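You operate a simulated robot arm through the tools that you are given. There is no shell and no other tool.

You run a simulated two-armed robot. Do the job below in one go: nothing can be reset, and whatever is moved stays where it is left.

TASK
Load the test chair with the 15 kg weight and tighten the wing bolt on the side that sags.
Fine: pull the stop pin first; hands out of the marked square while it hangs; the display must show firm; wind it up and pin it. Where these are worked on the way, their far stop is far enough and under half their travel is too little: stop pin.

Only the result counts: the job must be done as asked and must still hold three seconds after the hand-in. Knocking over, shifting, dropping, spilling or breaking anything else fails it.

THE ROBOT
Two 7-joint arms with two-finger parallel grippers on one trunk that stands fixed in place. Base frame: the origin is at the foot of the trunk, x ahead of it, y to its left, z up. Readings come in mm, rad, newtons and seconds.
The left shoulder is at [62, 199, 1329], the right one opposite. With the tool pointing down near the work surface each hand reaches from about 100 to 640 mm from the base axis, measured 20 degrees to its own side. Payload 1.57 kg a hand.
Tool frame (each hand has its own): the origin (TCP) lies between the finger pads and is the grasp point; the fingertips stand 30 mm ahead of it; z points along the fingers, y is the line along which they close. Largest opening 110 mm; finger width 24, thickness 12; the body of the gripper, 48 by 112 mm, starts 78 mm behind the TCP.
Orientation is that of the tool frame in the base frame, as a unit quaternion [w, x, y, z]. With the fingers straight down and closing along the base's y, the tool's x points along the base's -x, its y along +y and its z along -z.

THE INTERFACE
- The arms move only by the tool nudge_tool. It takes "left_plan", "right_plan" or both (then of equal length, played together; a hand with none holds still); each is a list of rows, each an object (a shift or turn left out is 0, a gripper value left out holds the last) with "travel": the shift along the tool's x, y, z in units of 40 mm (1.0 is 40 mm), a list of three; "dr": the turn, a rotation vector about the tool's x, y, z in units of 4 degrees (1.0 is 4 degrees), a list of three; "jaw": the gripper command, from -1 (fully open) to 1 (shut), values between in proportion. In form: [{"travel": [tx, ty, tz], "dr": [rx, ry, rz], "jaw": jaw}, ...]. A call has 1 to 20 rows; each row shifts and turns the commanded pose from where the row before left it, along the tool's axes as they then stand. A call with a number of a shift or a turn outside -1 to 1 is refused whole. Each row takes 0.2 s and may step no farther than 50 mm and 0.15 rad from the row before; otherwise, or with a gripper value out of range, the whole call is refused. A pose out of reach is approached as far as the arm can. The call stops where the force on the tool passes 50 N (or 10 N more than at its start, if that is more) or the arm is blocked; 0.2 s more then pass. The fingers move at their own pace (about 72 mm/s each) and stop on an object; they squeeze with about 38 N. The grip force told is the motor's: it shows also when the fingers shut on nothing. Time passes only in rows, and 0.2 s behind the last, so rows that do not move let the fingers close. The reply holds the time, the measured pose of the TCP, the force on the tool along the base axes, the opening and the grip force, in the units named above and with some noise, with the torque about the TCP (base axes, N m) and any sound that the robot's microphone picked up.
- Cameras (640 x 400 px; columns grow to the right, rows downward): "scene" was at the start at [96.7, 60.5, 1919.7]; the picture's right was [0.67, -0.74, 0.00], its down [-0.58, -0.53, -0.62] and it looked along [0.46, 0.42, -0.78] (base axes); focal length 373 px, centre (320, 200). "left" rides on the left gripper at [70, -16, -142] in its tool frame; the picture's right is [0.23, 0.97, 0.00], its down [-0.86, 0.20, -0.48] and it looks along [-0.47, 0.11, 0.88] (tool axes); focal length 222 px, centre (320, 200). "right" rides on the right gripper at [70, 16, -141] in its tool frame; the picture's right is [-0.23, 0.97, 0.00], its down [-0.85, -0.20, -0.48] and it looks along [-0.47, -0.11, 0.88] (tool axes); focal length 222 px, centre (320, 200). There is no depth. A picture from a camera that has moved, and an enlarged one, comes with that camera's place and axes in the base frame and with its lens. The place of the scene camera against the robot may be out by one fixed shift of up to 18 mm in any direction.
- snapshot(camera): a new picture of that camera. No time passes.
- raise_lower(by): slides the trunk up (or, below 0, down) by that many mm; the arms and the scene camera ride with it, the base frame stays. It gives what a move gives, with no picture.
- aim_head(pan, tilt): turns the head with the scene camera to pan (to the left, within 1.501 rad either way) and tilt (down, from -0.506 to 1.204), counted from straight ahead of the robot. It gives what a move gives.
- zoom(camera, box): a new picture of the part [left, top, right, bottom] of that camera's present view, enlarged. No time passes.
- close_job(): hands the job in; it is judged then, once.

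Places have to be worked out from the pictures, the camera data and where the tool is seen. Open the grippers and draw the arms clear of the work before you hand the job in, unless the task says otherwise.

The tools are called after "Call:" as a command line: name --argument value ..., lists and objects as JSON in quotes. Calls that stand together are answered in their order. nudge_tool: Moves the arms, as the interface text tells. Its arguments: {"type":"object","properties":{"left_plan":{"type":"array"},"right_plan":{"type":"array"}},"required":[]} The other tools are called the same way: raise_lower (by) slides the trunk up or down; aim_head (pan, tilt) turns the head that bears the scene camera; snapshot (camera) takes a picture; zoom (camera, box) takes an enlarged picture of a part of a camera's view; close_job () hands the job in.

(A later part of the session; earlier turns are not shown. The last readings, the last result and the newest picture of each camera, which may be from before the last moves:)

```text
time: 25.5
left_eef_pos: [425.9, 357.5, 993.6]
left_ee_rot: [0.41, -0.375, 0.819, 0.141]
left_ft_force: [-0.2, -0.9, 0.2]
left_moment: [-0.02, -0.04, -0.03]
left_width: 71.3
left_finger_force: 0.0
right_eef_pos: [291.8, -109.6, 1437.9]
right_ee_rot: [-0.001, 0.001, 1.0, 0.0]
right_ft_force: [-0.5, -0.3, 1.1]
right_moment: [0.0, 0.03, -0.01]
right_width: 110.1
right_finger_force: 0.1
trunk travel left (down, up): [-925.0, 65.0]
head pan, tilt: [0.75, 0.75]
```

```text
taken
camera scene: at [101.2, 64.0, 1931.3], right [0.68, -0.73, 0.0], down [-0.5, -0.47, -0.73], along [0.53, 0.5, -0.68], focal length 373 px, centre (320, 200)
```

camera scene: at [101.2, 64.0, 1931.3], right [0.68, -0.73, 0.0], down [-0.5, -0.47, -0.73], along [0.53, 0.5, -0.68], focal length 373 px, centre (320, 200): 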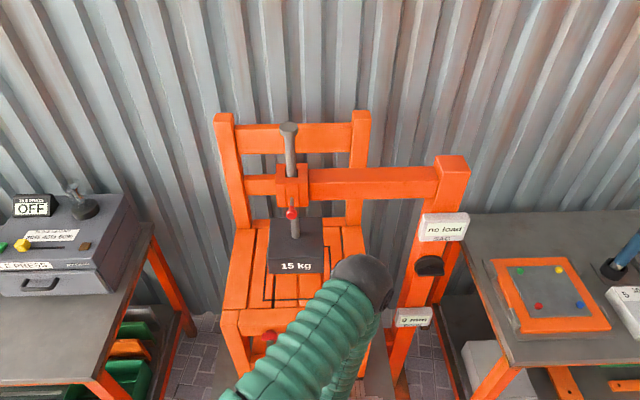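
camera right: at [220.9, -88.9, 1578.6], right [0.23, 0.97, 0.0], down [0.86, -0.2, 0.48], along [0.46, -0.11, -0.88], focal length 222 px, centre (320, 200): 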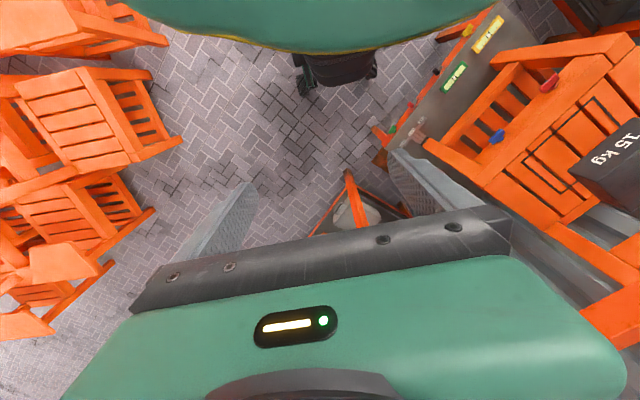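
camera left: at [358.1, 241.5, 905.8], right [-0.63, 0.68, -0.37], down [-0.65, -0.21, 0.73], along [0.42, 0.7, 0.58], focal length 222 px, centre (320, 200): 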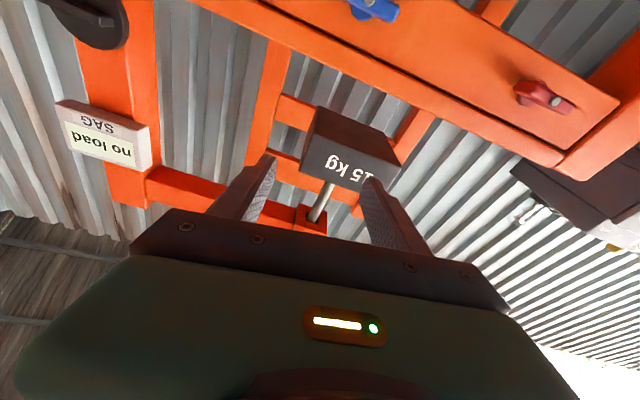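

The elbow is up and forward and the hand is free. I finish turning it straight down, closing across the 45° line, and draw it back to about F = 445.

Call:
nudge_tool --left_plan '[{"dr": [-0.065, 0.99, 0.072]}, {"dr": [-0.065, 0.99, 0.072]}, {"dr": [-0.065, 0.99, 0.072]}, {"dr": [-0.065, 0.99, 0.072]}, {"dr": [-0.065, 0.99, 0.072]}, {"dr": [-0.065, 0.99, 0.072]}, {"dr": [-0.065, 0.99, 0.072]}, {"dr": [-0.065, 0.99, 0.072]}, {"dr": [-0.065, 0.99, 0.072]}, {"dr": [-0.065, 0.99, 0.072]}, {"dr": [-0.065, 0.99, 0.072]}, {"dr": [-0.065, 0.99, 0.072]}, {"dr": [-0.065, 0.99, 0.072]}]'

Call:
nudge_tool --left_plan '[{"travel": [0.7, 0.5, -0.5]}, {"travel": [0.7, 0.5, -0.5]}, {"travel": [0.7, 0.5, -0.5]}, {"travel": [0.5, 0.5, -0.5]}]'

Call:
snapshot --camera "scene"

Call:
snapshot --camera "left"

```text
time: 28.3
left_eef_pos: [425.7, 355.9, 992.2]
left_ee_rot: [-0.002, -0.383, 0.924, -0.001]
left_ft_force: [0.3, -0.6, 0.8]
left_moment: [0.03, 0.0, 0.0]
left_width: 71.5
left_finger_force: 0.1
right_eef_pos: [292.1, -108.9, 1438.7]
right_ee_rot: [-0.001, -0.001, 1.0, -0.001]
right_ft_force: [-0.1, 0.6, -0.2]
right_moment: [0.0, -0.03, 0.0]
right_width: 110.2
right_finger_force: 0.0
trunk travel left (down, up): [-925.0, 65.0]
head pan, tilt: [0.75, 0.75]
```

```text
time: 29.3
left_eef_pos: [296.8, 339.9, 1072.8]
left_ee_rot: [0.0, -0.384, 0.923, 0.0]
left_ft_force: [0.1, 0.1, 0.5]
left_moment: [0.02, -0.01, -0.03]
left_width: 71.4
left_finger_force: 0.1
right_eef_pos: [290.9, -109.4, 1437.6]
right_ee_rot: [0.0, 0.0, 1.0, 0.001]
right_ft_force: [-0.2, 0.1, 0.5]
right_moment: [-0.02, -0.02, 0.01]
right_width: 109.7
right_finger_force: 0.0
trunk travel left (down, up): [-925.0, 65.0]
head pan, tilt: [0.75, 0.75]
```

```text
taken
camera scene: at [99.3, 64.6, 1931.4], right [0.68, -0.73, 0.0], down [-0.5, -0.47, -0.73], along [0.53, 0.5, -0.68], focal length 373 px, centre (320, 200)
```

scene: 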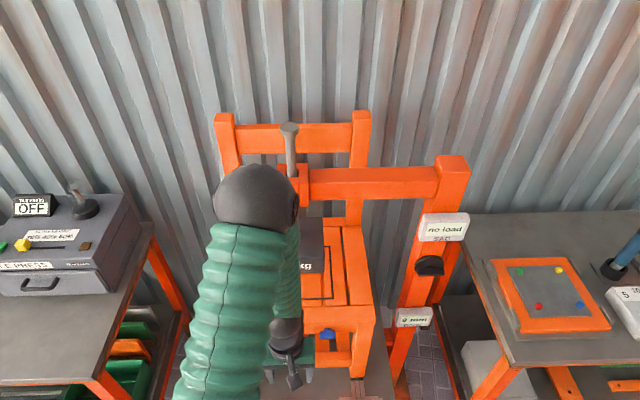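

```text
taken
camera left: at [258.9, 278.5, 1214.5], right [-0.85, 0.53, 0.0], down [0.46, 0.75, 0.48], along [0.25, 0.41, -0.88], focal length 222 px, centre (320, 200)
```

left: 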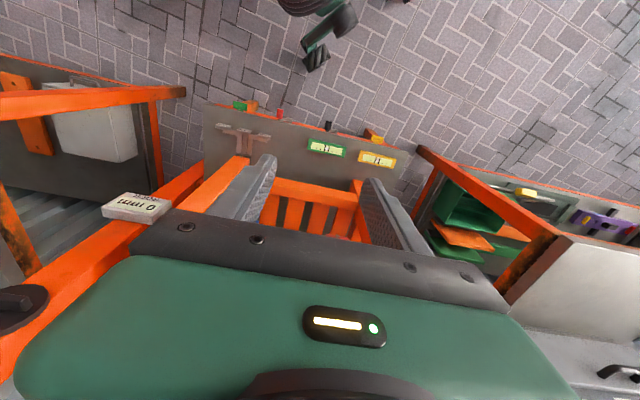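

The hand is at (297, 340, 1073) pointing down, in front of the bench edge and clear of the chair. I lower the trunk by 450 mm to see the front edge better and get within reach of the cranks.

Call:
raise_lower --by -250

Call:
raise_lower --by -200

Call:
snapshot --camera "scene"

Call:
snapshot --camera "left"

Call:
snapshot --camera "right"

```text
time: 31.8
left_eef_pos: [298.1, 340.9, 823.1]
left_ee_rot: [-0.001, -0.384, 0.923, 0.0]
left_ft_force: [-0.7, 0.4, -0.9]
left_moment: [0.03, 0.01, 0.01]
left_width: 71.4
left_finger_force: 0.1
right_eef_pos: [290.7, -109.0, 1187.9]
right_ee_rot: [-0.001, 0.0, 1.0, 0.001]
right_ft_force: [-0.7, -0.7, 0.1]
right_moment: [0.03, 0.0, -0.01]
right_width: 110.1
right_finger_force: 0.0
trunk travel left (down, up): [-675.0, 315.0]
head pan, tilt: [0.75, 0.75]
```

```text
time: 34.0
left_eef_pos: [298.7, 339.5, 622.8]
left_ee_rot: [-0.001, -0.383, 0.924, 0.001]
left_ft_force: [-0.9, 0.5, 1.1]
left_moment: [-0.02, 0.0, 0.01]
left_width: 71.3
left_finger_force: 0.1
right_eef_pos: [290.5, -110.0, 987.9]
right_ee_rot: [0.0, 0.0, 1.0, 0.0]
right_ft_force: [-0.1, 0.8, 0.0]
right_moment: [-0.01, -0.01, -0.01]
right_width: 109.9
right_finger_force: 0.1
trunk travel left (down, up): [-475.0, 515.0]
head pan, tilt: [0.75, 0.75]
```

```text
taken
camera scene: at [100.2, 64.3, 1481.4], right [0.68, -0.73, 0.0], down [-0.5, -0.47, -0.73], along [0.53, 0.5, -0.68], focal length 373 px, centre (320, 200)
```

scene: 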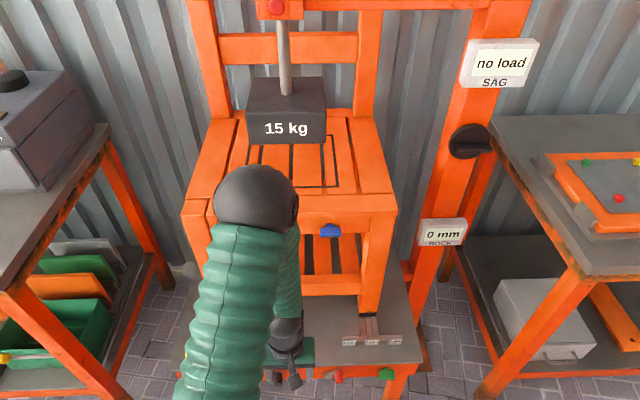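

```text
taken
camera left: at [259.6, 278.3, 764.0], right [-0.85, 0.53, 0.0], down [0.46, 0.75, 0.48], along [0.25, 0.41, -0.88], focal length 222 px, centre (320, 200)
```

left: 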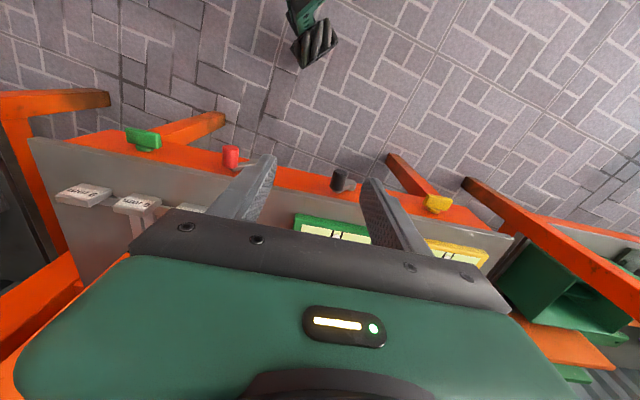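

```text
taken
camera right: at [221.1, -92.3, 1128.4], right [0.23, 0.97, 0.0], down [0.86, -0.2, 0.48], along [0.46, -0.11, -0.88], focal length 222 px, centre (320, 200)
```

right: 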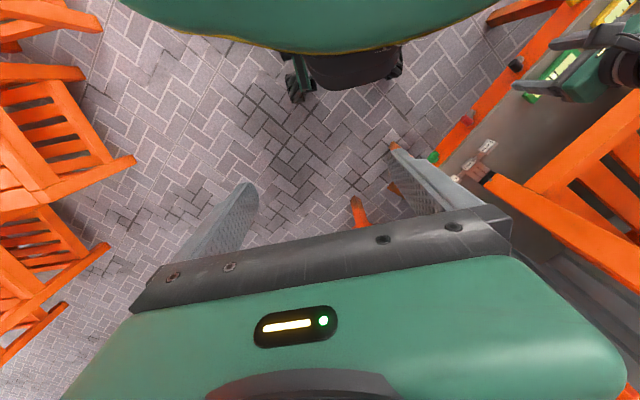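

No lettering shows yet on the bench's front rail. I enlarge the cranks in the left camera and the black part on the post in the scene camera.

Call:
zoom --camera "left" --box '[100, 100, 300, 240]'

Call:
zoom --camera "left" --box '[280, 130, 520, 290]'

Call:
zoom --camera "scene" --box '[400, 20, 560, 260]'

Call:
zoom --camera "scene" --box '[260, 320, 420, 400]'

Call:
zoom --camera "scene" --box '[180, 0, 400, 260]'

```text
2.86 times, centred on (200, 170) of left
camera zoom: at [259.6, 278.3, 764.0], right [-0.85, 0.53, 0.0], down [0.46, 0.75, 0.48], along [0.25, 0.41, -0.88], focal length 635 px, centre (663, 286)
```

zoom: 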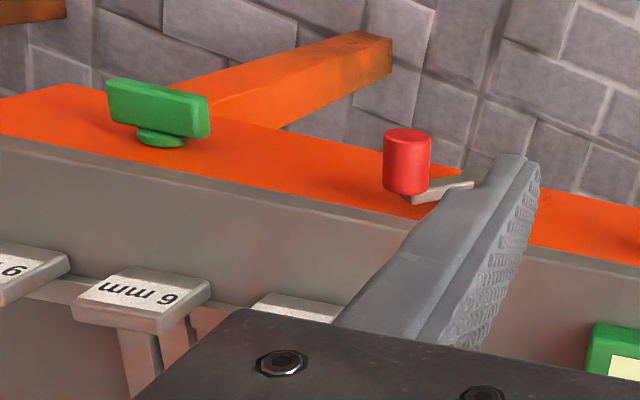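

```text
2.50 times, centred on (400, 210) of left
camera zoom: at [259.6, 278.3, 764.0], right [-0.85, 0.53, 0.0], down [0.46, 0.75, 0.48], along [0.25, 0.41, -0.88], focal length 555 px, centre (120, 175)
```

zoom: 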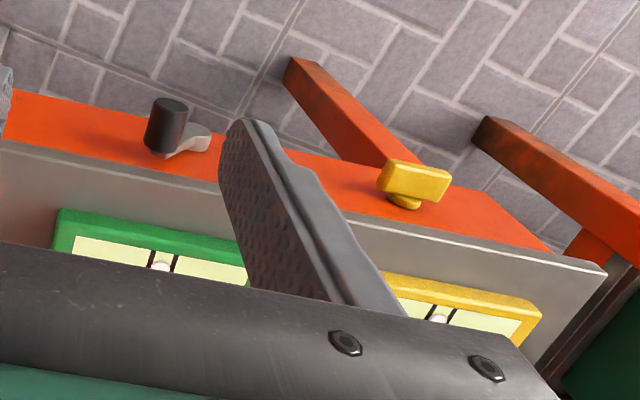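

```text
1.67 times, centred on (480, 140) of scene
camera zoom: at [100.2, 64.3, 1481.4], right [0.68, -0.73, 0.0], down [-0.5, -0.47, -0.73], along [0.53, 0.5, -0.68], focal length 621 px, centre (53, 300)
```

zoom: 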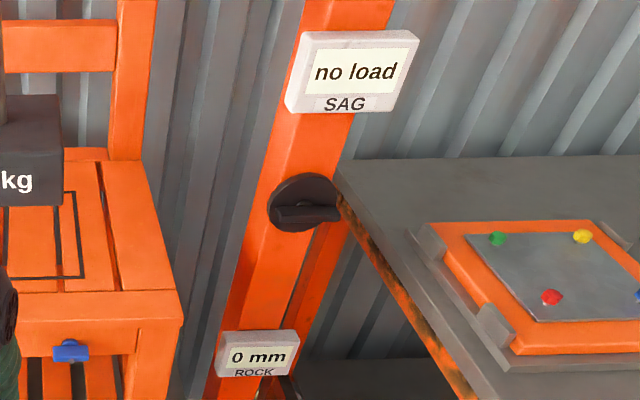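

```text
4.00 times, centred on (340, 360) of scene
camera zoom: at [100.2, 64.3, 1481.4], right [0.68, -0.73, 0.0], down [-0.5, -0.47, -0.73], along [0.53, 0.5, -0.68], focal length 1491 px, centre (240, -440)
```

zoom: 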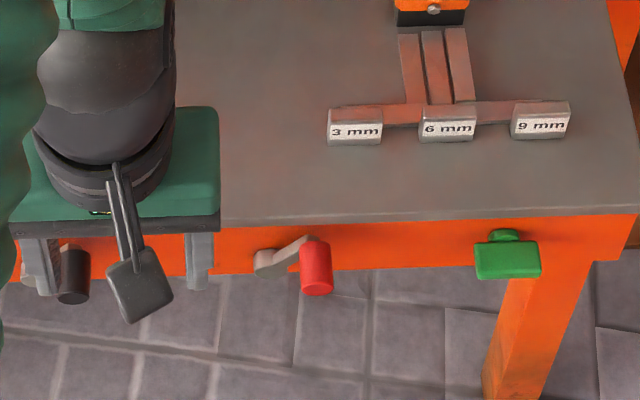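

```text
1.54 times, centred on (290, 130) of scene
camera zoom: at [100.2, 64.3, 1481.4], right [0.68, -0.73, 0.0], down [-0.5, -0.47, -0.73], along [0.53, 0.5, -0.68], focal length 573 px, centre (366, 308)
```

zoom: 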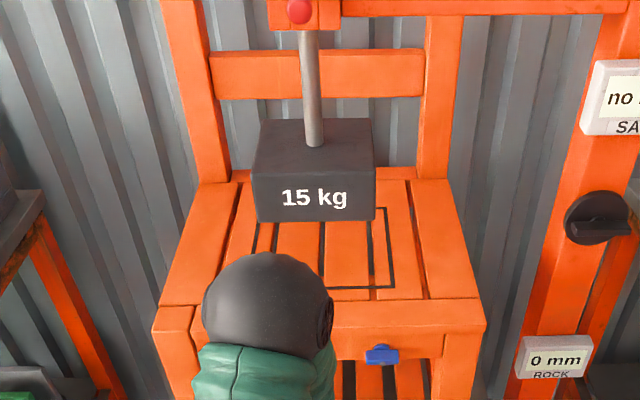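

The black part on the post is a round knob with a grip bar facing me, at roughly (815, 283, 1018). I zoom in harder on it, and on the cranks and the guide, for any marks that say which one winds the weight.

Call:
zoom --camera "scene" --box '[440, 110, 504, 170]'

Call:
zoom --camera "scene" --box '[320, 360, 410, 400]'

Call:
zoom --camera "left" --box '[310, 150, 390, 210]'

Call:
zoom --camera "right" --box '[400, 20, 640, 240]'

```text
6.67 times, centred on (472, 140) of scene
camera zoom: at [100.2, 64.3, 1481.4], right [0.68, -0.73, 0.0], down [-0.5, -0.47, -0.73], along [0.53, 0.5, -0.68], focal length 2485 px, centre (-693, 600)
```

zoom: 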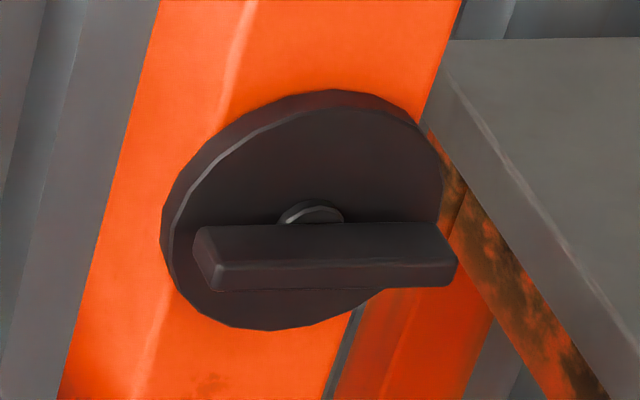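

```text
7.11 times, centred on (365, 380) of scene
camera zoom: at [100.2, 64.3, 1481.4], right [0.68, -0.73, 0.0], down [-0.5, -0.47, -0.73], along [0.53, 0.5, -0.68], focal length 2650 px, centre (0, -1080)
```

zoom: 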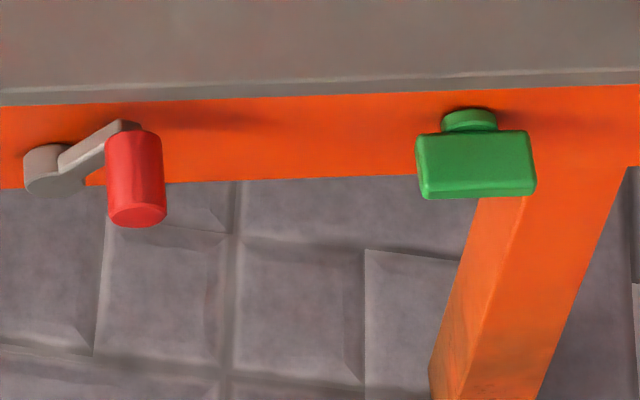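

```text
6.67 times, centred on (350, 180) of left
camera zoom: at [259.6, 278.3, 764.0], right [-0.85, 0.53, 0.0], down [0.46, 0.75, 0.48], along [0.25, 0.41, -0.88], focal length 1481 px, centre (120, 333)
```

zoom: 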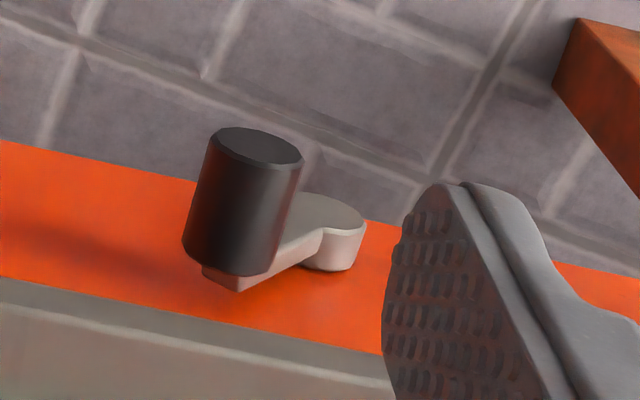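

```text
1.82 times, centred on (520, 130) of right
camera zoom: at [221.1, -92.3, 1128.4], right [0.23, 0.97, 0.0], down [0.86, -0.2, 0.48], along [0.46, -0.11, -0.88], focal length 404 px, centre (-44, 327)
```

zoom: 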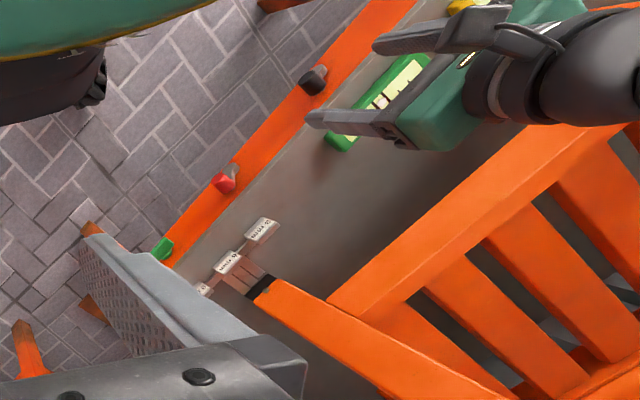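

The post knob is a disc about 95 mm across with a grip bar, and it is the only control on the frame that carries the weight, so it is most likely the winder. I bring the right hand forward at its present height and turn it to point along the bench heading, fingers closing vertically to fit the bar.

Call:
nudge_tool --right_plan '[{"travel": [-0.83, 0.42, -0.125]}, {"travel": [-0.83, 0.42, -0.125]}, {"travel": [-0.83, 0.42, -0.125]}, {"travel": [-0.83, 0.42, -0.125]}, {"travel": [-0.83, 0.42, -0.125]}, {"travel": [-0.83, 0.42, -0.125]}, {"dr": [-0.965, -0.4, 0.4]}, {"dr": [-0.965, -0.4, 0.4]}, {"dr": [-0.965, -0.4, 0.4]}, {"dr": [-0.965, -0.4, 0.4]}, {"dr": [-0.965, -0.4, 0.4]}, {"dr": [-0.965, -0.4, 0.4]}, {"dr": [-0.965, -0.4, 0.4]}, {"dr": [-0.965, -0.4, 0.4]}, {"dr": [-0.965, -0.4, 0.4]}, {"dr": [-0.965, -0.4, 0.4]}, {"dr": [-0.965, -0.4, 0.4]}]'

Call:
nudge_tool --right_plan '[{"dr": [-0.965, -0.4, 0.4]}, {"dr": [-0.965, -0.4, 0.4]}, {"dr": [-0.965, -0.4, 0.4]}, {"dr": [-0.965, -0.4, 0.4]}, {"dr": [-0.965, -0.4, 0.4]}, {"dr": [-0.965, -0.4, 0.4]}, {"dr": [-0.965, -0.4, 0.4]}, {"dr": [-0.965, -0.4, 0.4]}, {"dr": [-0.965, -0.4, 0.4]}, {"dr": [-0.965, -0.4, 0.4]}, {"dr": [-0.965, -0.4, 0.4]}]'

Call:
snapshot --camera "scene"

Call:
snapshot --camera "right"

```text
time: 37.6
left_eef_pos: [298.8, 340.2, 622.5]
left_ee_rot: [-0.001, -0.383, 0.924, 0.001]
left_ft_force: [0.2, 0.3, -0.2]
left_moment: [0.02, 0.04, 0.01]
left_width: 71.6
left_finger_force: 0.1
right_eef_pos: [490.8, -9.7, 1018.1]
right_ee_rot: [0.149, 0.15, 0.909, 0.359]
right_ft_force: [-0.1, 0.0, -0.2]
right_moment: [0.02, 0.0, -0.01]
right_width: 109.9
right_finger_force: 0.0
trunk travel left (down, up): [-475.0, 515.0]
head pan, tilt: [0.75, 0.75]
```

```text
time: 40.0
left_eef_pos: [297.8, 339.9, 622.3]
left_ee_rot: [-0.001, -0.384, 0.924, 0.001]
left_ft_force: [-0.3, -0.2, -0.7]
left_moment: [-0.03, 0.0, 0.02]
left_width: 71.5
left_finger_force: 0.1
right_eef_pos: [491.7, -10.4, 1017.5]
right_ee_rot: [0.271, 0.271, 0.653, 0.653]
right_ft_force: [0.7, -0.6, 0.1]
right_moment: [0.01, 0.0, -0.02]
right_width: 109.8
right_finger_force: 0.0
trunk travel left (down, up): [-475.0, 515.0]
head pan, tilt: [0.75, 0.75]
```

```text
taken
camera scene: at [101.4, 64.4, 1481.3], right [0.68, -0.73, 0.0], down [-0.5, -0.47, -0.73], along [0.53, 0.5, -0.68], focal length 373 px, centre (320, 200)
```

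scene: 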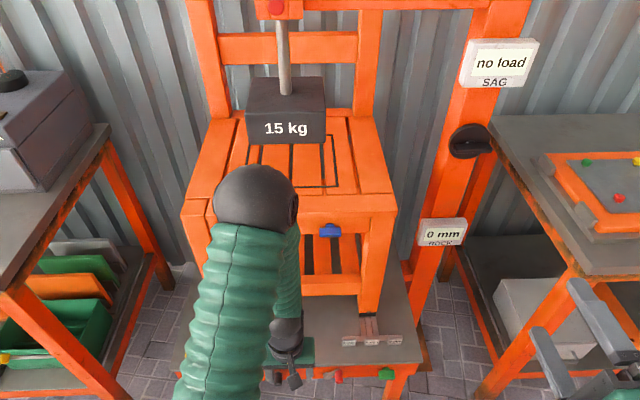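

```text
taken
camera right: at [341.4, -58.8, 1032.8], right [0.16, -0.16, 0.97], down [0.26, -0.94, -0.2], along [0.95, 0.29, -0.11], focal length 222 px, centre (320, 200)
```

right: 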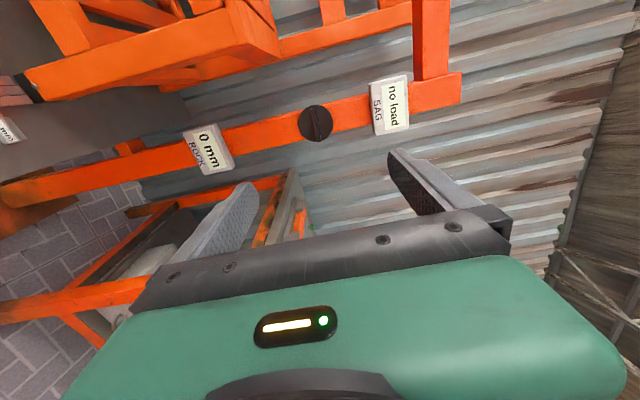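

The right camera now looks straight at the knob and both displays. I enlarge the knob, and take the line to it for its position.

Call:
zoom --camera "right" --box '[265, 90, 365, 155]'

Call:
zoom --camera "right" --box '[160, 0, 480, 200]'

```text
6.15 times, centred on (315, 122) of right
camera zoom: at [341.4, -58.8, 1032.8], right [0.16, -0.16, 0.97], down [0.26, -0.94, -0.2], along [0.95, 0.29, -0.11], focal length 1367 px, centre (351, 677)
```

zoom: 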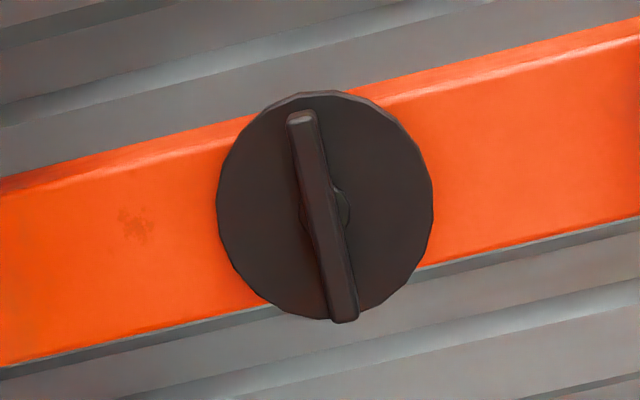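

```text
2.00 times, centred on (320, 100) of right
camera zoom: at [341.4, -58.8, 1032.8], right [0.16, -0.16, 0.97], down [0.26, -0.94, -0.2], along [0.95, 0.29, -0.11], focal length 444 px, centre (320, 400)
```

zoom: 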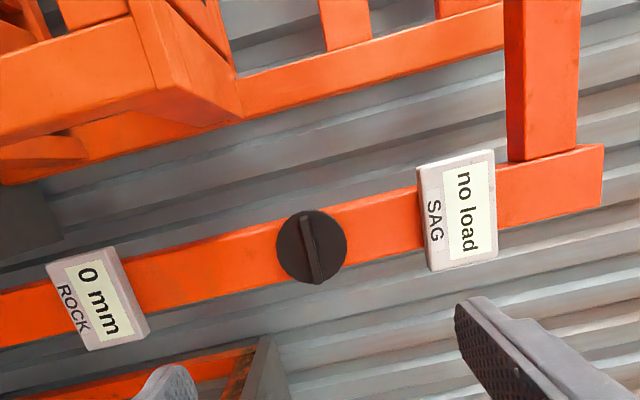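

The knob lies near R = 377, z = 1000, with its bar horizontal, about 12 mm thick and 82 mm long. I advance the right hand along the heading to about F = 640 and look again.

Call:
nudge_tool --right_plan '[{"travel": [-0.1, -0.1, 0.9]}, {"travel": [-0.1, -0.1, 0.9]}, {"travel": [-0.1, -0.1, 0.9]}, {"travel": [-0.1, -0.1, 0.9]}, {"travel": [-0.1, 0, 0.9]}, {"travel": [-0.05, 0, 0.9]}, {"travel": [0, 0, 0.9]}, {"travel": [0, 0, 0.9]}]'

Call:
snapshot --camera "right"

Call:
snapshot --camera "scene"

```text
time: 41.8
left_eef_pos: [297.5, 339.9, 622.6]
left_ee_rot: [-0.002, -0.384, 0.923, -0.001]
left_ft_force: [-0.1, -0.1, -0.4]
left_moment: [0.0, 0.02, 0.03]
left_width: 71.4
left_finger_force: 0.1
right_eef_pos: [709.5, 178.8, 998.9]
right_ee_rot: [0.27, 0.271, 0.654, 0.652]
right_ft_force: [-0.2, 0.4, 0.3]
right_moment: [0.04, -0.01, 0.01]
right_width: 110.0
right_finger_force: 0.1
trunk travel left (down, up): [-475.0, 515.0]
head pan, tilt: [0.75, 0.75]
```

```text
taken
camera right: at [560.3, 129.3, 1015.5], right [0.16, -0.16, 0.97], down [0.27, -0.94, -0.2], along [0.95, 0.29, -0.11], focal length 222 px, centre (320, 200)
```

right: 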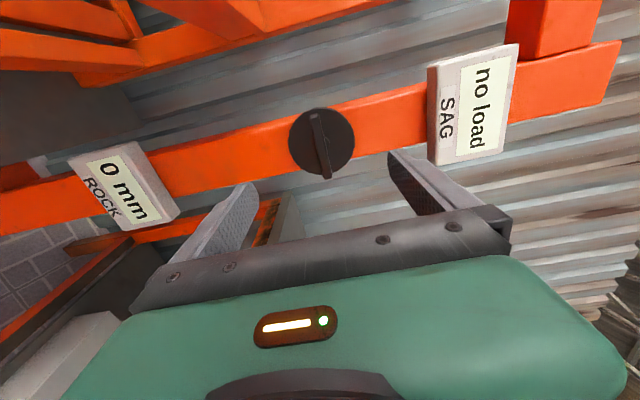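

```text
taken
camera scene: at [103.3, 66.5, 1481.1], right [0.68, -0.73, 0.0], down [-0.5, -0.47, -0.73], along [0.53, 0.5, -0.69], focal length 373 px, centre (320, 200)
```

scene: 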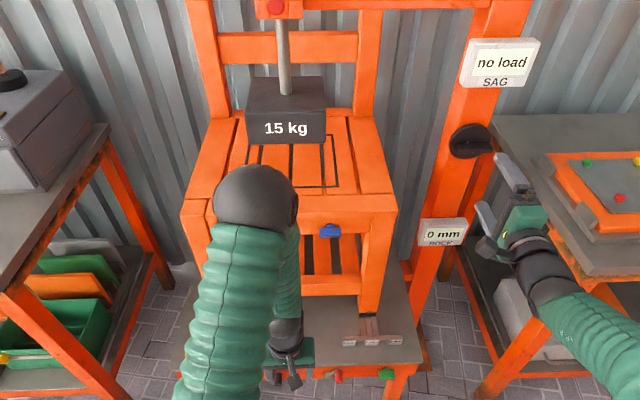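

From two right-camera views the knob bar is at about F = 793, R = 382, z = 999; the hand is at F = 628, R = 375. I advance 85 mm, shift 6 mm right, narrow the fingers to about 40 mm and look again.

Call:
nudge_tool --right_plan '[{"travel": [-0.15, 0, 0.7], "jaw": 0.3}, {"travel": [0, 0, 0.7], "jaw": 0.3}, {"travel": [0, 0, 0.7], "jaw": 0.3}, {"jaw": 0.3}]'

Call:
snapshot --camera "right"

Call:
zoom --camera "scene" --box '[420, 80, 580, 280]'

```text
time: 42.8
left_eef_pos: [297.6, 339.0, 622.5]
left_ee_rot: [-0.001, -0.383, 0.924, 0.001]
left_ft_force: [0.1, -0.1, 0.8]
left_moment: [-0.01, 0.0, -0.05]
left_width: 71.3
left_finger_force: 0.1
right_eef_pos: [774.5, 233.4, 1001.5]
right_ee_rot: [0.27, 0.271, 0.654, 0.652]
right_ft_force: [-0.4, -0.6, 0.6]
right_moment: [0.01, -0.02, -0.01]
right_width: 38.4
right_finger_force: 0.0
trunk travel left (down, up): [-475.0, 515.0]
head pan, tilt: [0.75, 0.75]
```

```text
taken
camera right: at [624.5, 184.5, 1016.7], right [0.16, -0.16, 0.97], down [0.27, -0.94, -0.2], along [0.95, 0.29, -0.11], focal length 222 px, centre (320, 200)
```

right: 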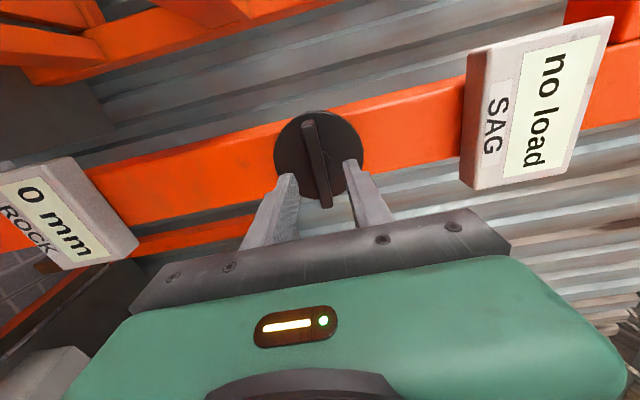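

```text
2.00 times, centred on (500, 180) of scene
camera zoom: at [101.7, 65.3, 1481.2], right [0.68, -0.73, 0.0], down [-0.5, -0.47, -0.73], along [0.53, 0.5, -0.68], focal length 746 px, centre (-40, 240)
```

zoom: 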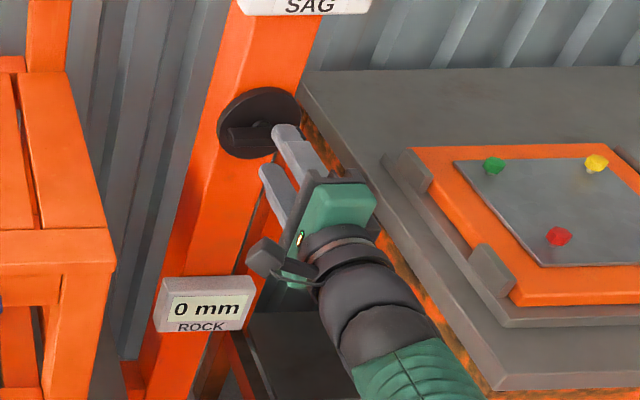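

The hand is lined up: the tool axis passes through the knob centre, with tips at F ≈ 743. I advance 55 mm in small steps and check.

Call:
nudge_tool --right_plan '[{"travel": [0, -0.03, 0.5], "jaw": 0.3}, {"travel": [0, 0, 0.5], "jaw": 0.3}, {"travel": [0, 0, 0.38], "jaw": 0.3}]'

Call:
snapshot --camera "right"

Call:
zoom --camera "scene" --box '[440, 90, 540, 220]'

```text
time: 43.6
left_eef_pos: [298.2, 339.7, 622.2]
left_ee_rot: [-0.001, -0.383, 0.924, 0.0]
left_ft_force: [0.2, -0.7, 0.5]
left_moment: [0.02, 0.0, 0.0]
left_width: 71.5
left_finger_force: 0.1
right_eef_pos: [784.9, 267.1, 1002.6]
right_ee_rot: [0.271, 0.272, 0.653, 0.653]
right_ft_force: [0.7, 0.2, -0.3]
right_moment: [0.0, -0.01, -0.01]
right_width: 38.5
right_finger_force: 0.2
right hand out of reach, approached as far as the arm can: row 2, 3
trunk travel left (down, up): [-475.0, 515.0]
head pan, tilt: [0.75, 0.75]
```

```text
taken
camera right: at [635.2, 218.3, 1018.7], right [0.16, -0.16, 0.97], down [0.27, -0.94, -0.2], along [0.95, 0.29, -0.11], focal length 222 px, centre (320, 200)
```

right: 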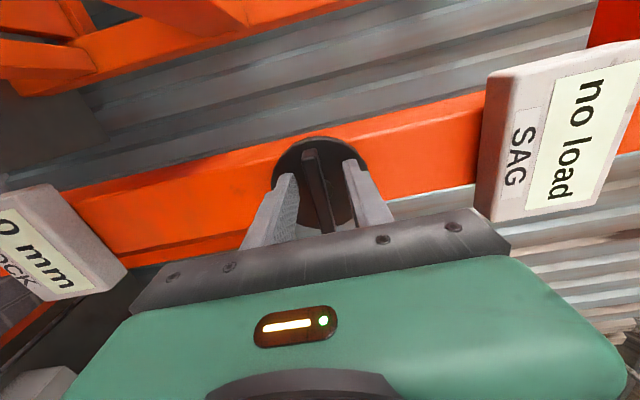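

```text
3.08 times, centred on (490, 155) of scene
camera zoom: at [102.8, 66.0, 1481.1], right [0.68, -0.73, 0.0], down [-0.5, -0.47, -0.73], along [0.53, 0.5, -0.68], focal length 1147 px, centre (-203, 338)
```

zoom: 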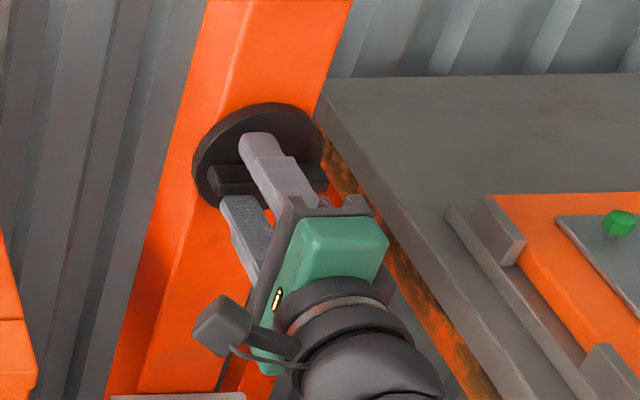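

The right arm tops out about 25 mm short of the bar; the left shoulder is nearer to the knob's wrist position, so the left arm should do it. I withdraw the right hand straight back and park it to the right at about F = 320, R = 450.

Call:
nudge_tool --right_plan '[{"travel": [0, 0, -1]}, {"travel": [0, 0, -1]}, {"travel": [0, 0, -1]}, {"travel": [0, 0, -1]}, {"travel": [-0.3, 0, -0.9]}, {"travel": [-0.3, 0, -0.9]}, {"travel": [-0.4, 0, -0.9]}, {"travel": [-0.4, 0, -0.9]}, {"travel": [-0.4, 0, -0.9]}, {"travel": [-0.3, 0, -0.9]}, {"travel": [0, 0, -0.9]}]'

Call:
snapshot --camera "scene"

Call:
snapshot --camera "right"

```text
time: 46.0
left_eef_pos: [296.9, 339.0, 624.1]
left_ee_rot: [-0.001, -0.383, 0.924, 0.001]
left_ft_force: [0.7, -0.9, -0.1]
left_moment: [-0.04, 0.0, 0.0]
left_width: 71.6
left_finger_force: 0.1
right_eef_pos: [547.0, -85.9, 1005.1]
right_ee_rot: [0.27, 0.271, 0.653, 0.653]
right_ft_force: [-0.4, -0.6, -0.3]
right_moment: [0.02, 0.0, 0.05]
right_width: 38.4
right_finger_force: 0.0
trunk travel left (down, up): [-475.0, 515.0]
head pan, tilt: [0.75, 0.75]
```

```text
taken
camera scene: at [99.9, 62.9, 1481.5], right [0.68, -0.73, 0.0], down [-0.5, -0.47, -0.73], along [0.53, 0.5, -0.68], focal length 373 px, centre (320, 200)
```

scene: 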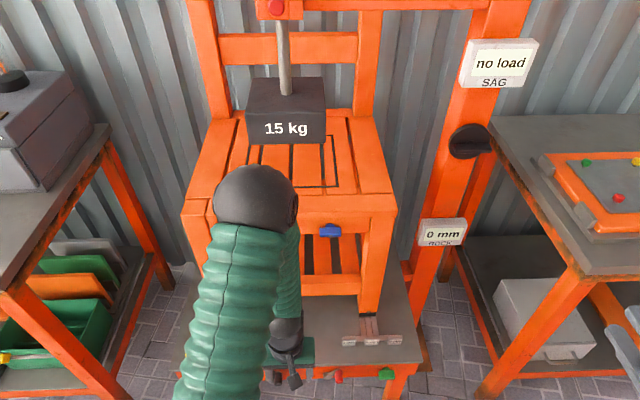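

```text
taken
camera right: at [398.2, -136.4, 1020.4], right [0.16, -0.16, 0.97], down [0.27, -0.94, -0.2], along [0.95, 0.29, -0.11], focal length 222 px, centre (320, 200)
```

right: 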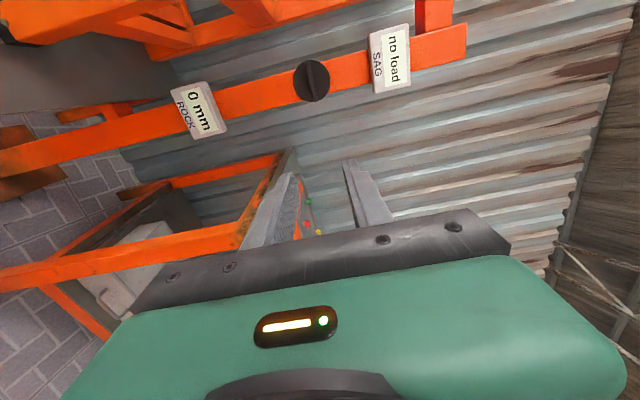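

The right camera now watches both displays from its parking place. I bring the left hand up and across to the right, in front of the chair at F ≈ 550, toward the knob's height.

Call:
nudge_tool --left_plan '[{"travel": [-0.25, -0.75, -0.75]}, {"travel": [-0.25, -0.75, -0.75]}, {"travel": [-0.25, -0.75, -0.75]}, {"travel": [-0.25, -0.75, -0.75]}, {"travel": [-0.25, -0.75, -0.75]}, {"travel": [-0.25, -0.75, -0.75]}, {"travel": [-0.25, -0.75, -0.75]}, {"travel": [-0.25, -0.75, -0.75]}, {"travel": [-0.25, -0.75, -0.75]}, {"travel": [-0.25, -0.75, -0.75]}]'

Call:
snapshot --camera "scene"

```text
time: 48.2
left_eef_pos: [583.1, 195.9, 922.0]
left_ee_rot: [-0.002, -0.384, 0.923, 0.001]
left_ft_force: [0.0, 0.6, -0.1]
left_moment: [0.02, 0.01, 0.01]
left_width: 71.4
left_finger_force: 0.2
right_eef_pos: [549.8, -87.0, 1003.4]
right_ee_rot: [0.269, 0.271, 0.654, 0.653]
right_ft_force: [-0.7, -0.1, 0.0]
right_moment: [-0.03, -0.02, 0.01]
right_width: 38.3
right_finger_force: 0.1
trunk travel left (down, up): [-475.0, 515.0]
head pan, tilt: [0.75, 0.75]
```

```text
taken
camera scene: at [103.1, 62.2, 1481.2], right [0.68, -0.73, 0.0], down [-0.5, -0.46, -0.73], along [0.53, 0.5, -0.68], focal length 373 px, centre (320, 200)
```

scene: 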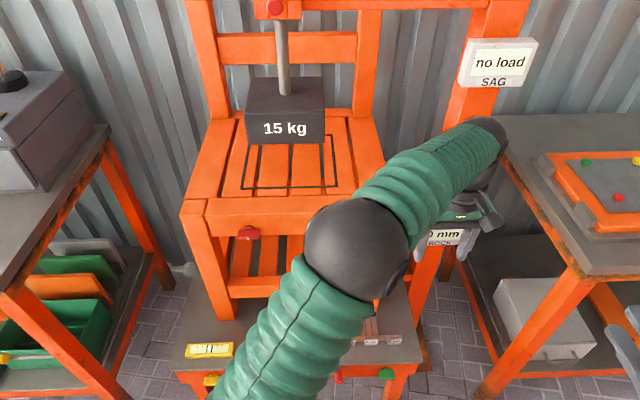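

The left arm is clear of the chair. I finish the shift to R ≈ 382, z ≈ 1000 and begin turning the hand forward with its fingers closing vertically.

Call:
nudge_tool --left_plan '[{"travel": [0, -0.7, -0.48]}, {"travel": [0, -0.7, -0.48]}, {"travel": [0, -0.7, -0.48]}, {"travel": [0, -0.7, -0.48]}, {"dr": [0.962, -0.962, -0.962]}, {"dr": [0.962, -0.962, -0.962]}, {"dr": [0.962, -0.962, -0.962]}, {"dr": [0.962, -0.962, -0.962]}, {"dr": [0.962, -0.962, -0.962]}, {"dr": [0.962, -0.962, -0.962]}, {"dr": [0.962, -0.962, -0.962]}, {"dr": [0.962, -0.962, -0.962]}, {"dr": [0.962, -0.962, -0.962]}]'

Call:
snapshot --camera "scene"

```text
time: 51.0
left_eef_pos: [777.1, 88.2, 1067.7]
left_ee_rot: [0.376, -0.6, 0.689, -0.154]
left_ft_force: [-0.5, 0.1, -0.5]
left_moment: [0.02, 0.03, 0.0]
left_width: 71.5
left_finger_force: 0.1
left hand out of reach, approached as far as the arm can: row 3, 4, 5, 6, 7, 8, 9, 10, 11, 12, 13
right_eef_pos: [549.2, -87.3, 1004.3]
right_ee_rot: [0.27, 0.271, 0.653, 0.654]
right_ft_force: [0.1, -0.7, 0.2]
right_moment: [0.01, -0.03, 0.02]
right_width: 38.5
right_finger_force: 0.1
trunk travel left (down, up): [-475.0, 515.0]
head pan, tilt: [0.75, 0.75]
```

```text
taken
camera scene: at [102.7, 61.5, 1481.3], right [0.68, -0.73, 0.0], down [-0.5, -0.46, -0.73], along [0.53, 0.5, -0.68], focal length 373 px, centre (320, 200)
```

scene: 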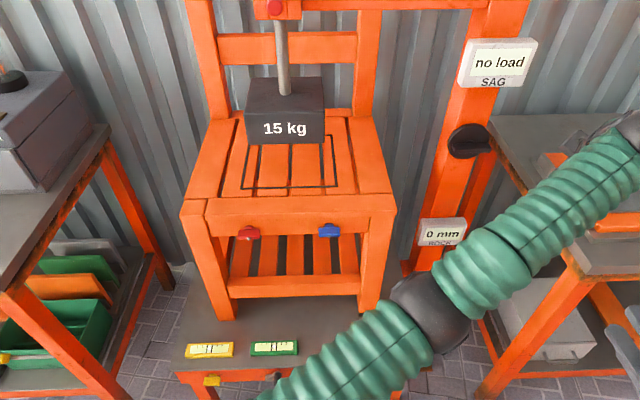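

The arm could not follow this turn and has ended up at (777, 88, 1068), to the right of the planned spot. I check what is near it before any further motion.

Call:
snapshot --camera "left"

Call:
snapshot --camera "right"

Call:
aim_head --pan 0.2 --tilt 0.75

Call:
snapshot --camera "scene"

```text
taken
camera left: at [688.4, -16.5, 1149.0], right [-0.69, 0.01, -0.72], down [-0.48, 0.74, 0.47], along [0.54, 0.68, -0.5], focal length 222 px, centre (320, 200)
```

left: 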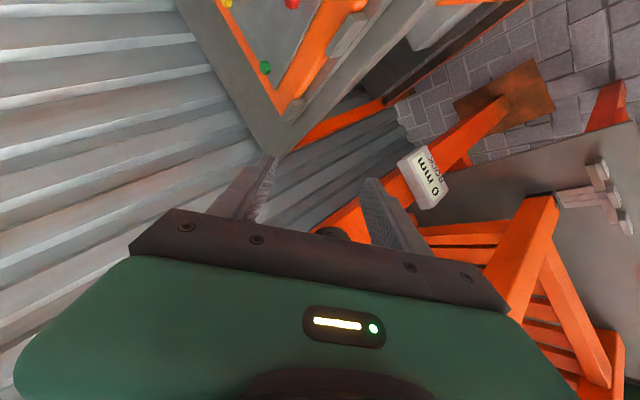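

```text
taken
camera right: at [399.8, -137.2, 1019.8], right [0.16, -0.16, 0.97], down [0.27, -0.94, -0.2], along [0.95, 0.29, -0.11], focal length 222 px, centre (320, 200)
```

right: 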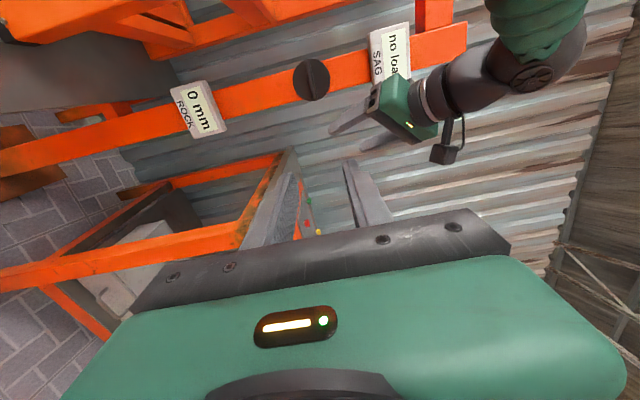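

```text
time: 52.0
left_eef_pos: [776.9, 87.0, 1068.0]
left_ee_rot: [0.376, -0.599, 0.69, -0.152]
left_ft_force: [0.5, 0.1, -0.5]
left_moment: [-0.01, -0.02, 0.0]
left_width: 71.5
left_finger_force: 0.2
right_eef_pos: [547.3, -86.5, 1004.6]
right_ee_rot: [0.27, 0.271, 0.653, 0.654]
right_ft_force: [0.9, 0.7, 0.2]
right_moment: [-0.03, 0.0, -0.02]
right_width: 38.4
right_finger_force: 0.0
trunk travel left (down, up): [-475.0, 515.0]
head pan, tilt: [0.201, 0.75]
```

```text
taken
camera scene: at [123.0, 22.1, 1481.2], right [0.2, -0.98, 0.0], down [-0.67, -0.14, -0.73], along [0.71, 0.15, -0.68], focal length 373 px, centre (320, 200)
```

scene: 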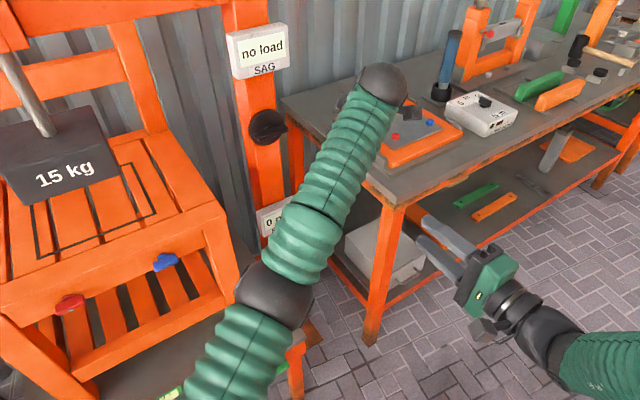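

No contact was made; the arm is simply near full stretch, because a hand pointing down that far right is out of reach. I retrace those rows to the last good pose, and will turn the hand forward nearer to the body instead.

Call:
nudge_tool --left_plan '[{"dr": [-0.962, 0.962, 0.962]}, {"dr": [-0.962, 0.962, 0.962]}, {"dr": [-0.962, 0.962, 0.962]}, {"dr": [-0.962, 0.962, 0.962]}, {"dr": [-0.962, 0.962, 0.962]}, {"dr": [-0.962, 0.962, 0.962]}, {"dr": [-0.962, 0.962, 0.962]}, {"dr": [-0.962, 0.962, 0.962]}, {"dr": [-0.962, 0.962, 0.962]}, {"travel": [0, 0.7, 0.48]}, {"travel": [0, 0.7, 0.48]}, {"travel": [0, 0.7, 0.48]}, {"travel": [0, 0.7, 0.48]}]'

Call:
snapshot --camera "scene"

```text
time: 54.8
left_eef_pos: [654.4, 145.9, 947.0]
left_ee_rot: [0.019, -0.4, 0.916, -0.008]
left_ft_force: [-0.3, -0.4, -0.4]
left_moment: [-0.03, -0.01, 0.02]
left_width: 71.8
left_finger_force: 0.2
left hand out of reach, approached as far as the arm can: row 1, 2, 3, 4, 5, 6, 7, 8, 9, 10, 11, 12, 13
right_eef_pos: [549.0, -85.4, 1004.2]
right_ee_rot: [0.27, 0.271, 0.653, 0.653]
right_ft_force: [0.2, 0.8, -0.5]
right_moment: [0.0, -0.01, 0.01]
right_width: 38.4
right_finger_force: 0.0
trunk travel left (down, up): [-475.0, 515.0]
head pan, tilt: [0.201, 0.75]
```

```text
taken
camera scene: at [123.5, 23.5, 1481.2], right [0.2, -0.98, 0.0], down [-0.67, -0.14, -0.73], along [0.71, 0.15, -0.68], focal length 373 px, centre (320, 200)
```

scene: 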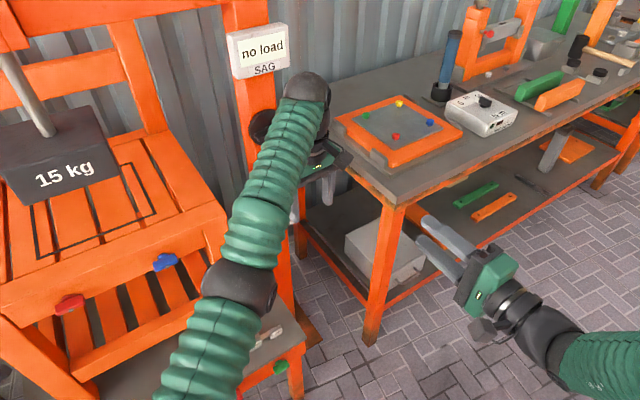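

The hand is back to pointing down at F = 566, R = 359. I bring it left to about R = 110, where the arm has room to turn.

Call:
nudge_tool --left_plan '[{"travel": [0.1, 0.9, 0.1]}, {"travel": [0.1, 0.9, 0.1]}, {"travel": [0.1, 0.9, 0.1]}, {"travel": [0.1, 0.9, 0]}, {"travel": [0.1, 0.9, 0]}, {"travel": [0.1, 0.9, 0]}, {"travel": [0.1, 0.8, 0]}]'

Call:
aim_head --pan 0.6 --tilt 0.8

Call:
snapshot --camera "scene"

```text
time: 56.4
left_eef_pos: [626.1, 304.8, 994.7]
left_ee_rot: [0.02, -0.399, 0.917, -0.009]
left_ft_force: [0.4, -0.3, -0.2]
left_moment: [-0.03, 0.0, -0.02]
left_width: 71.4
left_finger_force: 0.0
left hand out of reach, approached as far as the arm can: row 1, 2, 3, 4, 5, 6, 7
right_eef_pos: [548.7, -85.1, 1004.3]
right_ee_rot: [0.271, 0.271, 0.654, 0.652]
right_ft_force: [0.0, 1.0, 0.2]
right_moment: [0.04, 0.0, 0.01]
right_width: 38.2
right_finger_force: 0.1
trunk travel left (down, up): [-475.0, 515.0]
head pan, tilt: [0.201, 0.75]
```

```text
time: 57.2
left_eef_pos: [627.5, 304.0, 995.7]
left_ee_rot: [0.02, -0.399, 0.917, -0.008]
left_ft_force: [-0.8, 0.6, 0.1]
left_moment: [0.02, 0.0, -0.02]
left_width: 71.5
left_finger_force: 0.0
right_eef_pos: [548.7, -85.5, 1004.8]
right_ee_rot: [0.27, 0.271, 0.654, 0.653]
right_ft_force: [0.5, -0.2, 0.2]
right_moment: [-0.02, 0.03, 0.0]
right_width: 38.5
right_finger_force: 0.0
trunk travel left (down, up): [-475.0, 515.0]
head pan, tilt: [0.6, 0.799]
```

```text
taken
camera scene: at [108.3, 52.5, 1477.3], right [0.56, -0.83, 0.0], down [-0.59, -0.4, -0.7], along [0.57, 0.39, -0.72], focal length 373 px, centre (320, 200)
```

scene: 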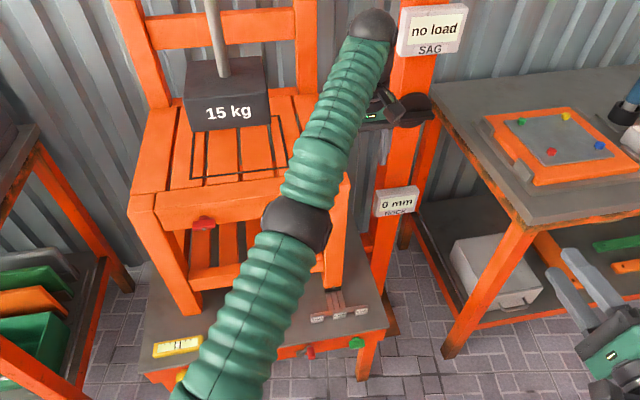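

The arm is still stretched nearly straight, with the hand at F = 659, R = 228, z = 995 and touching nothing. I command a move back and left in short steps to let the elbow bend again.

Call:
nudge_tool --left_plan '[{"travel": [0.6, 0.5, 0]}, {"travel": [0.6, 0.5, 0]}, {"travel": [0.6, 0.5, 0]}]'

Call:
snapshot --camera "scene"

```text
time: 58.0
left_eef_pos: [612.7, 305.1, 1022.2]
left_ee_rot: [0.021, -0.399, 0.917, -0.008]
left_ft_force: [0.7, -0.6, -0.5]
left_moment: [0.0, 0.01, 0.02]
left_width: 71.3
left_finger_force: 0.0
left hand out of reach, approached as far as the arm can: row 1, 2, 3
right_eef_pos: [549.6, -85.7, 1005.3]
right_ee_rot: [0.27, 0.272, 0.653, 0.653]
right_ft_force: [-0.7, 0.3, 0.2]
right_moment: [-0.03, -0.02, 0.03]
right_width: 38.4
right_finger_force: 0.1
trunk travel left (down, up): [-475.0, 515.0]
head pan, tilt: [0.6, 0.799]
```

```text
taken
camera scene: at [108.0, 52.5, 1477.3], right [0.56, -0.83, 0.0], down [-0.59, -0.41, -0.7], along [0.57, 0.39, -0.72], focal length 373 px, centre (320, 200)
```

scene: 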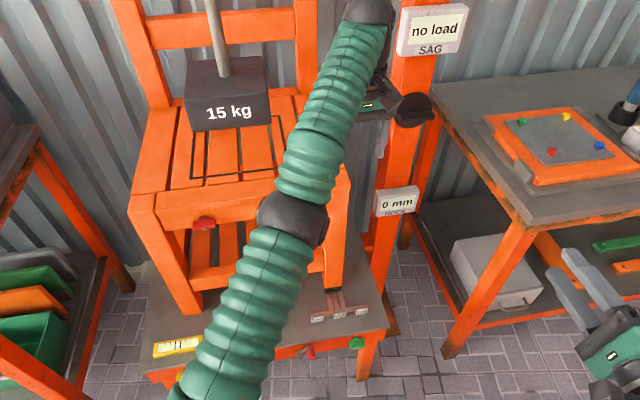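

The elbow is at its straight limit and will bend only when the hand goes down relative to the shoulder, but the chair's corner is just below. I raise the trunk by 250 mm first, which lifts everything clear.

Call:
raise_lower --by 250

Call:
nudge_tool --left_plan '[{"travel": [0.4, 0, 0.8]}, {"travel": [0.4, 0, 0.8]}, {"travel": [0.4, 0, 0.8]}, {"travel": [0.4, 0, 0.8]}]'

Call:
snapshot --camera "scene"

```text
time: 60.6
left_eef_pos: [614.6, 306.1, 1272.3]
left_ee_rot: [0.02, -0.399, 0.917, -0.009]
left_ft_force: [-0.7, -0.7, 0.1]
left_moment: [0.0, -0.01, 0.01]
left_width: 71.6
left_finger_force: 0.1
right_eef_pos: [548.7, -85.7, 1254.4]
right_ee_rot: [0.27, 0.272, 0.653, 0.653]
right_ft_force: [0.2, -1.0, 0.5]
right_moment: [0.01, 0.01, 0.03]
right_width: 38.5
right_finger_force: 0.1
trunk travel left (down, up): [-725.0, 265.0]
head pan, tilt: [0.6, 0.799]
```

```text
time: 61.6
left_eef_pos: [661.5, 270.7, 1176.2]
left_ee_rot: [0.02, -0.4, 0.916, -0.008]
left_ft_force: [-0.1, 0.3, -0.1]
left_moment: [0.01, -0.02, 0.01]
left_width: 71.5
left_finger_force: 0.0
left hand out of reach, approached as far as the arm can: row 1, 2, 3, 4
right_eef_pos: [549.3, -86.0, 1254.4]
right_ee_rot: [0.27, 0.272, 0.654, 0.652]
right_ft_force: [0.1, 0.2, 0.9]
right_moment: [-0.02, 0.03, 0.0]
right_width: 38.6
right_finger_force: 0.0
trunk travel left (down, up): [-725.0, 265.0]
head pan, tilt: [0.6, 0.799]
```

```text
taken
camera scene: at [110.3, 52.3, 1727.2], right [0.56, -0.83, 0.0], down [-0.59, -0.41, -0.69], along [0.57, 0.39, -0.72], focal length 373 px, centre (320, 200)
```

scene: 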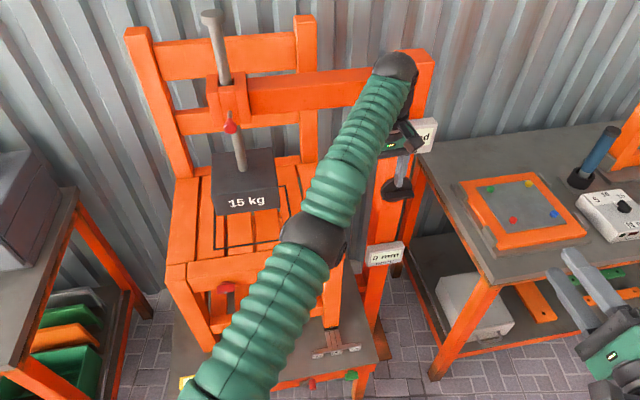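

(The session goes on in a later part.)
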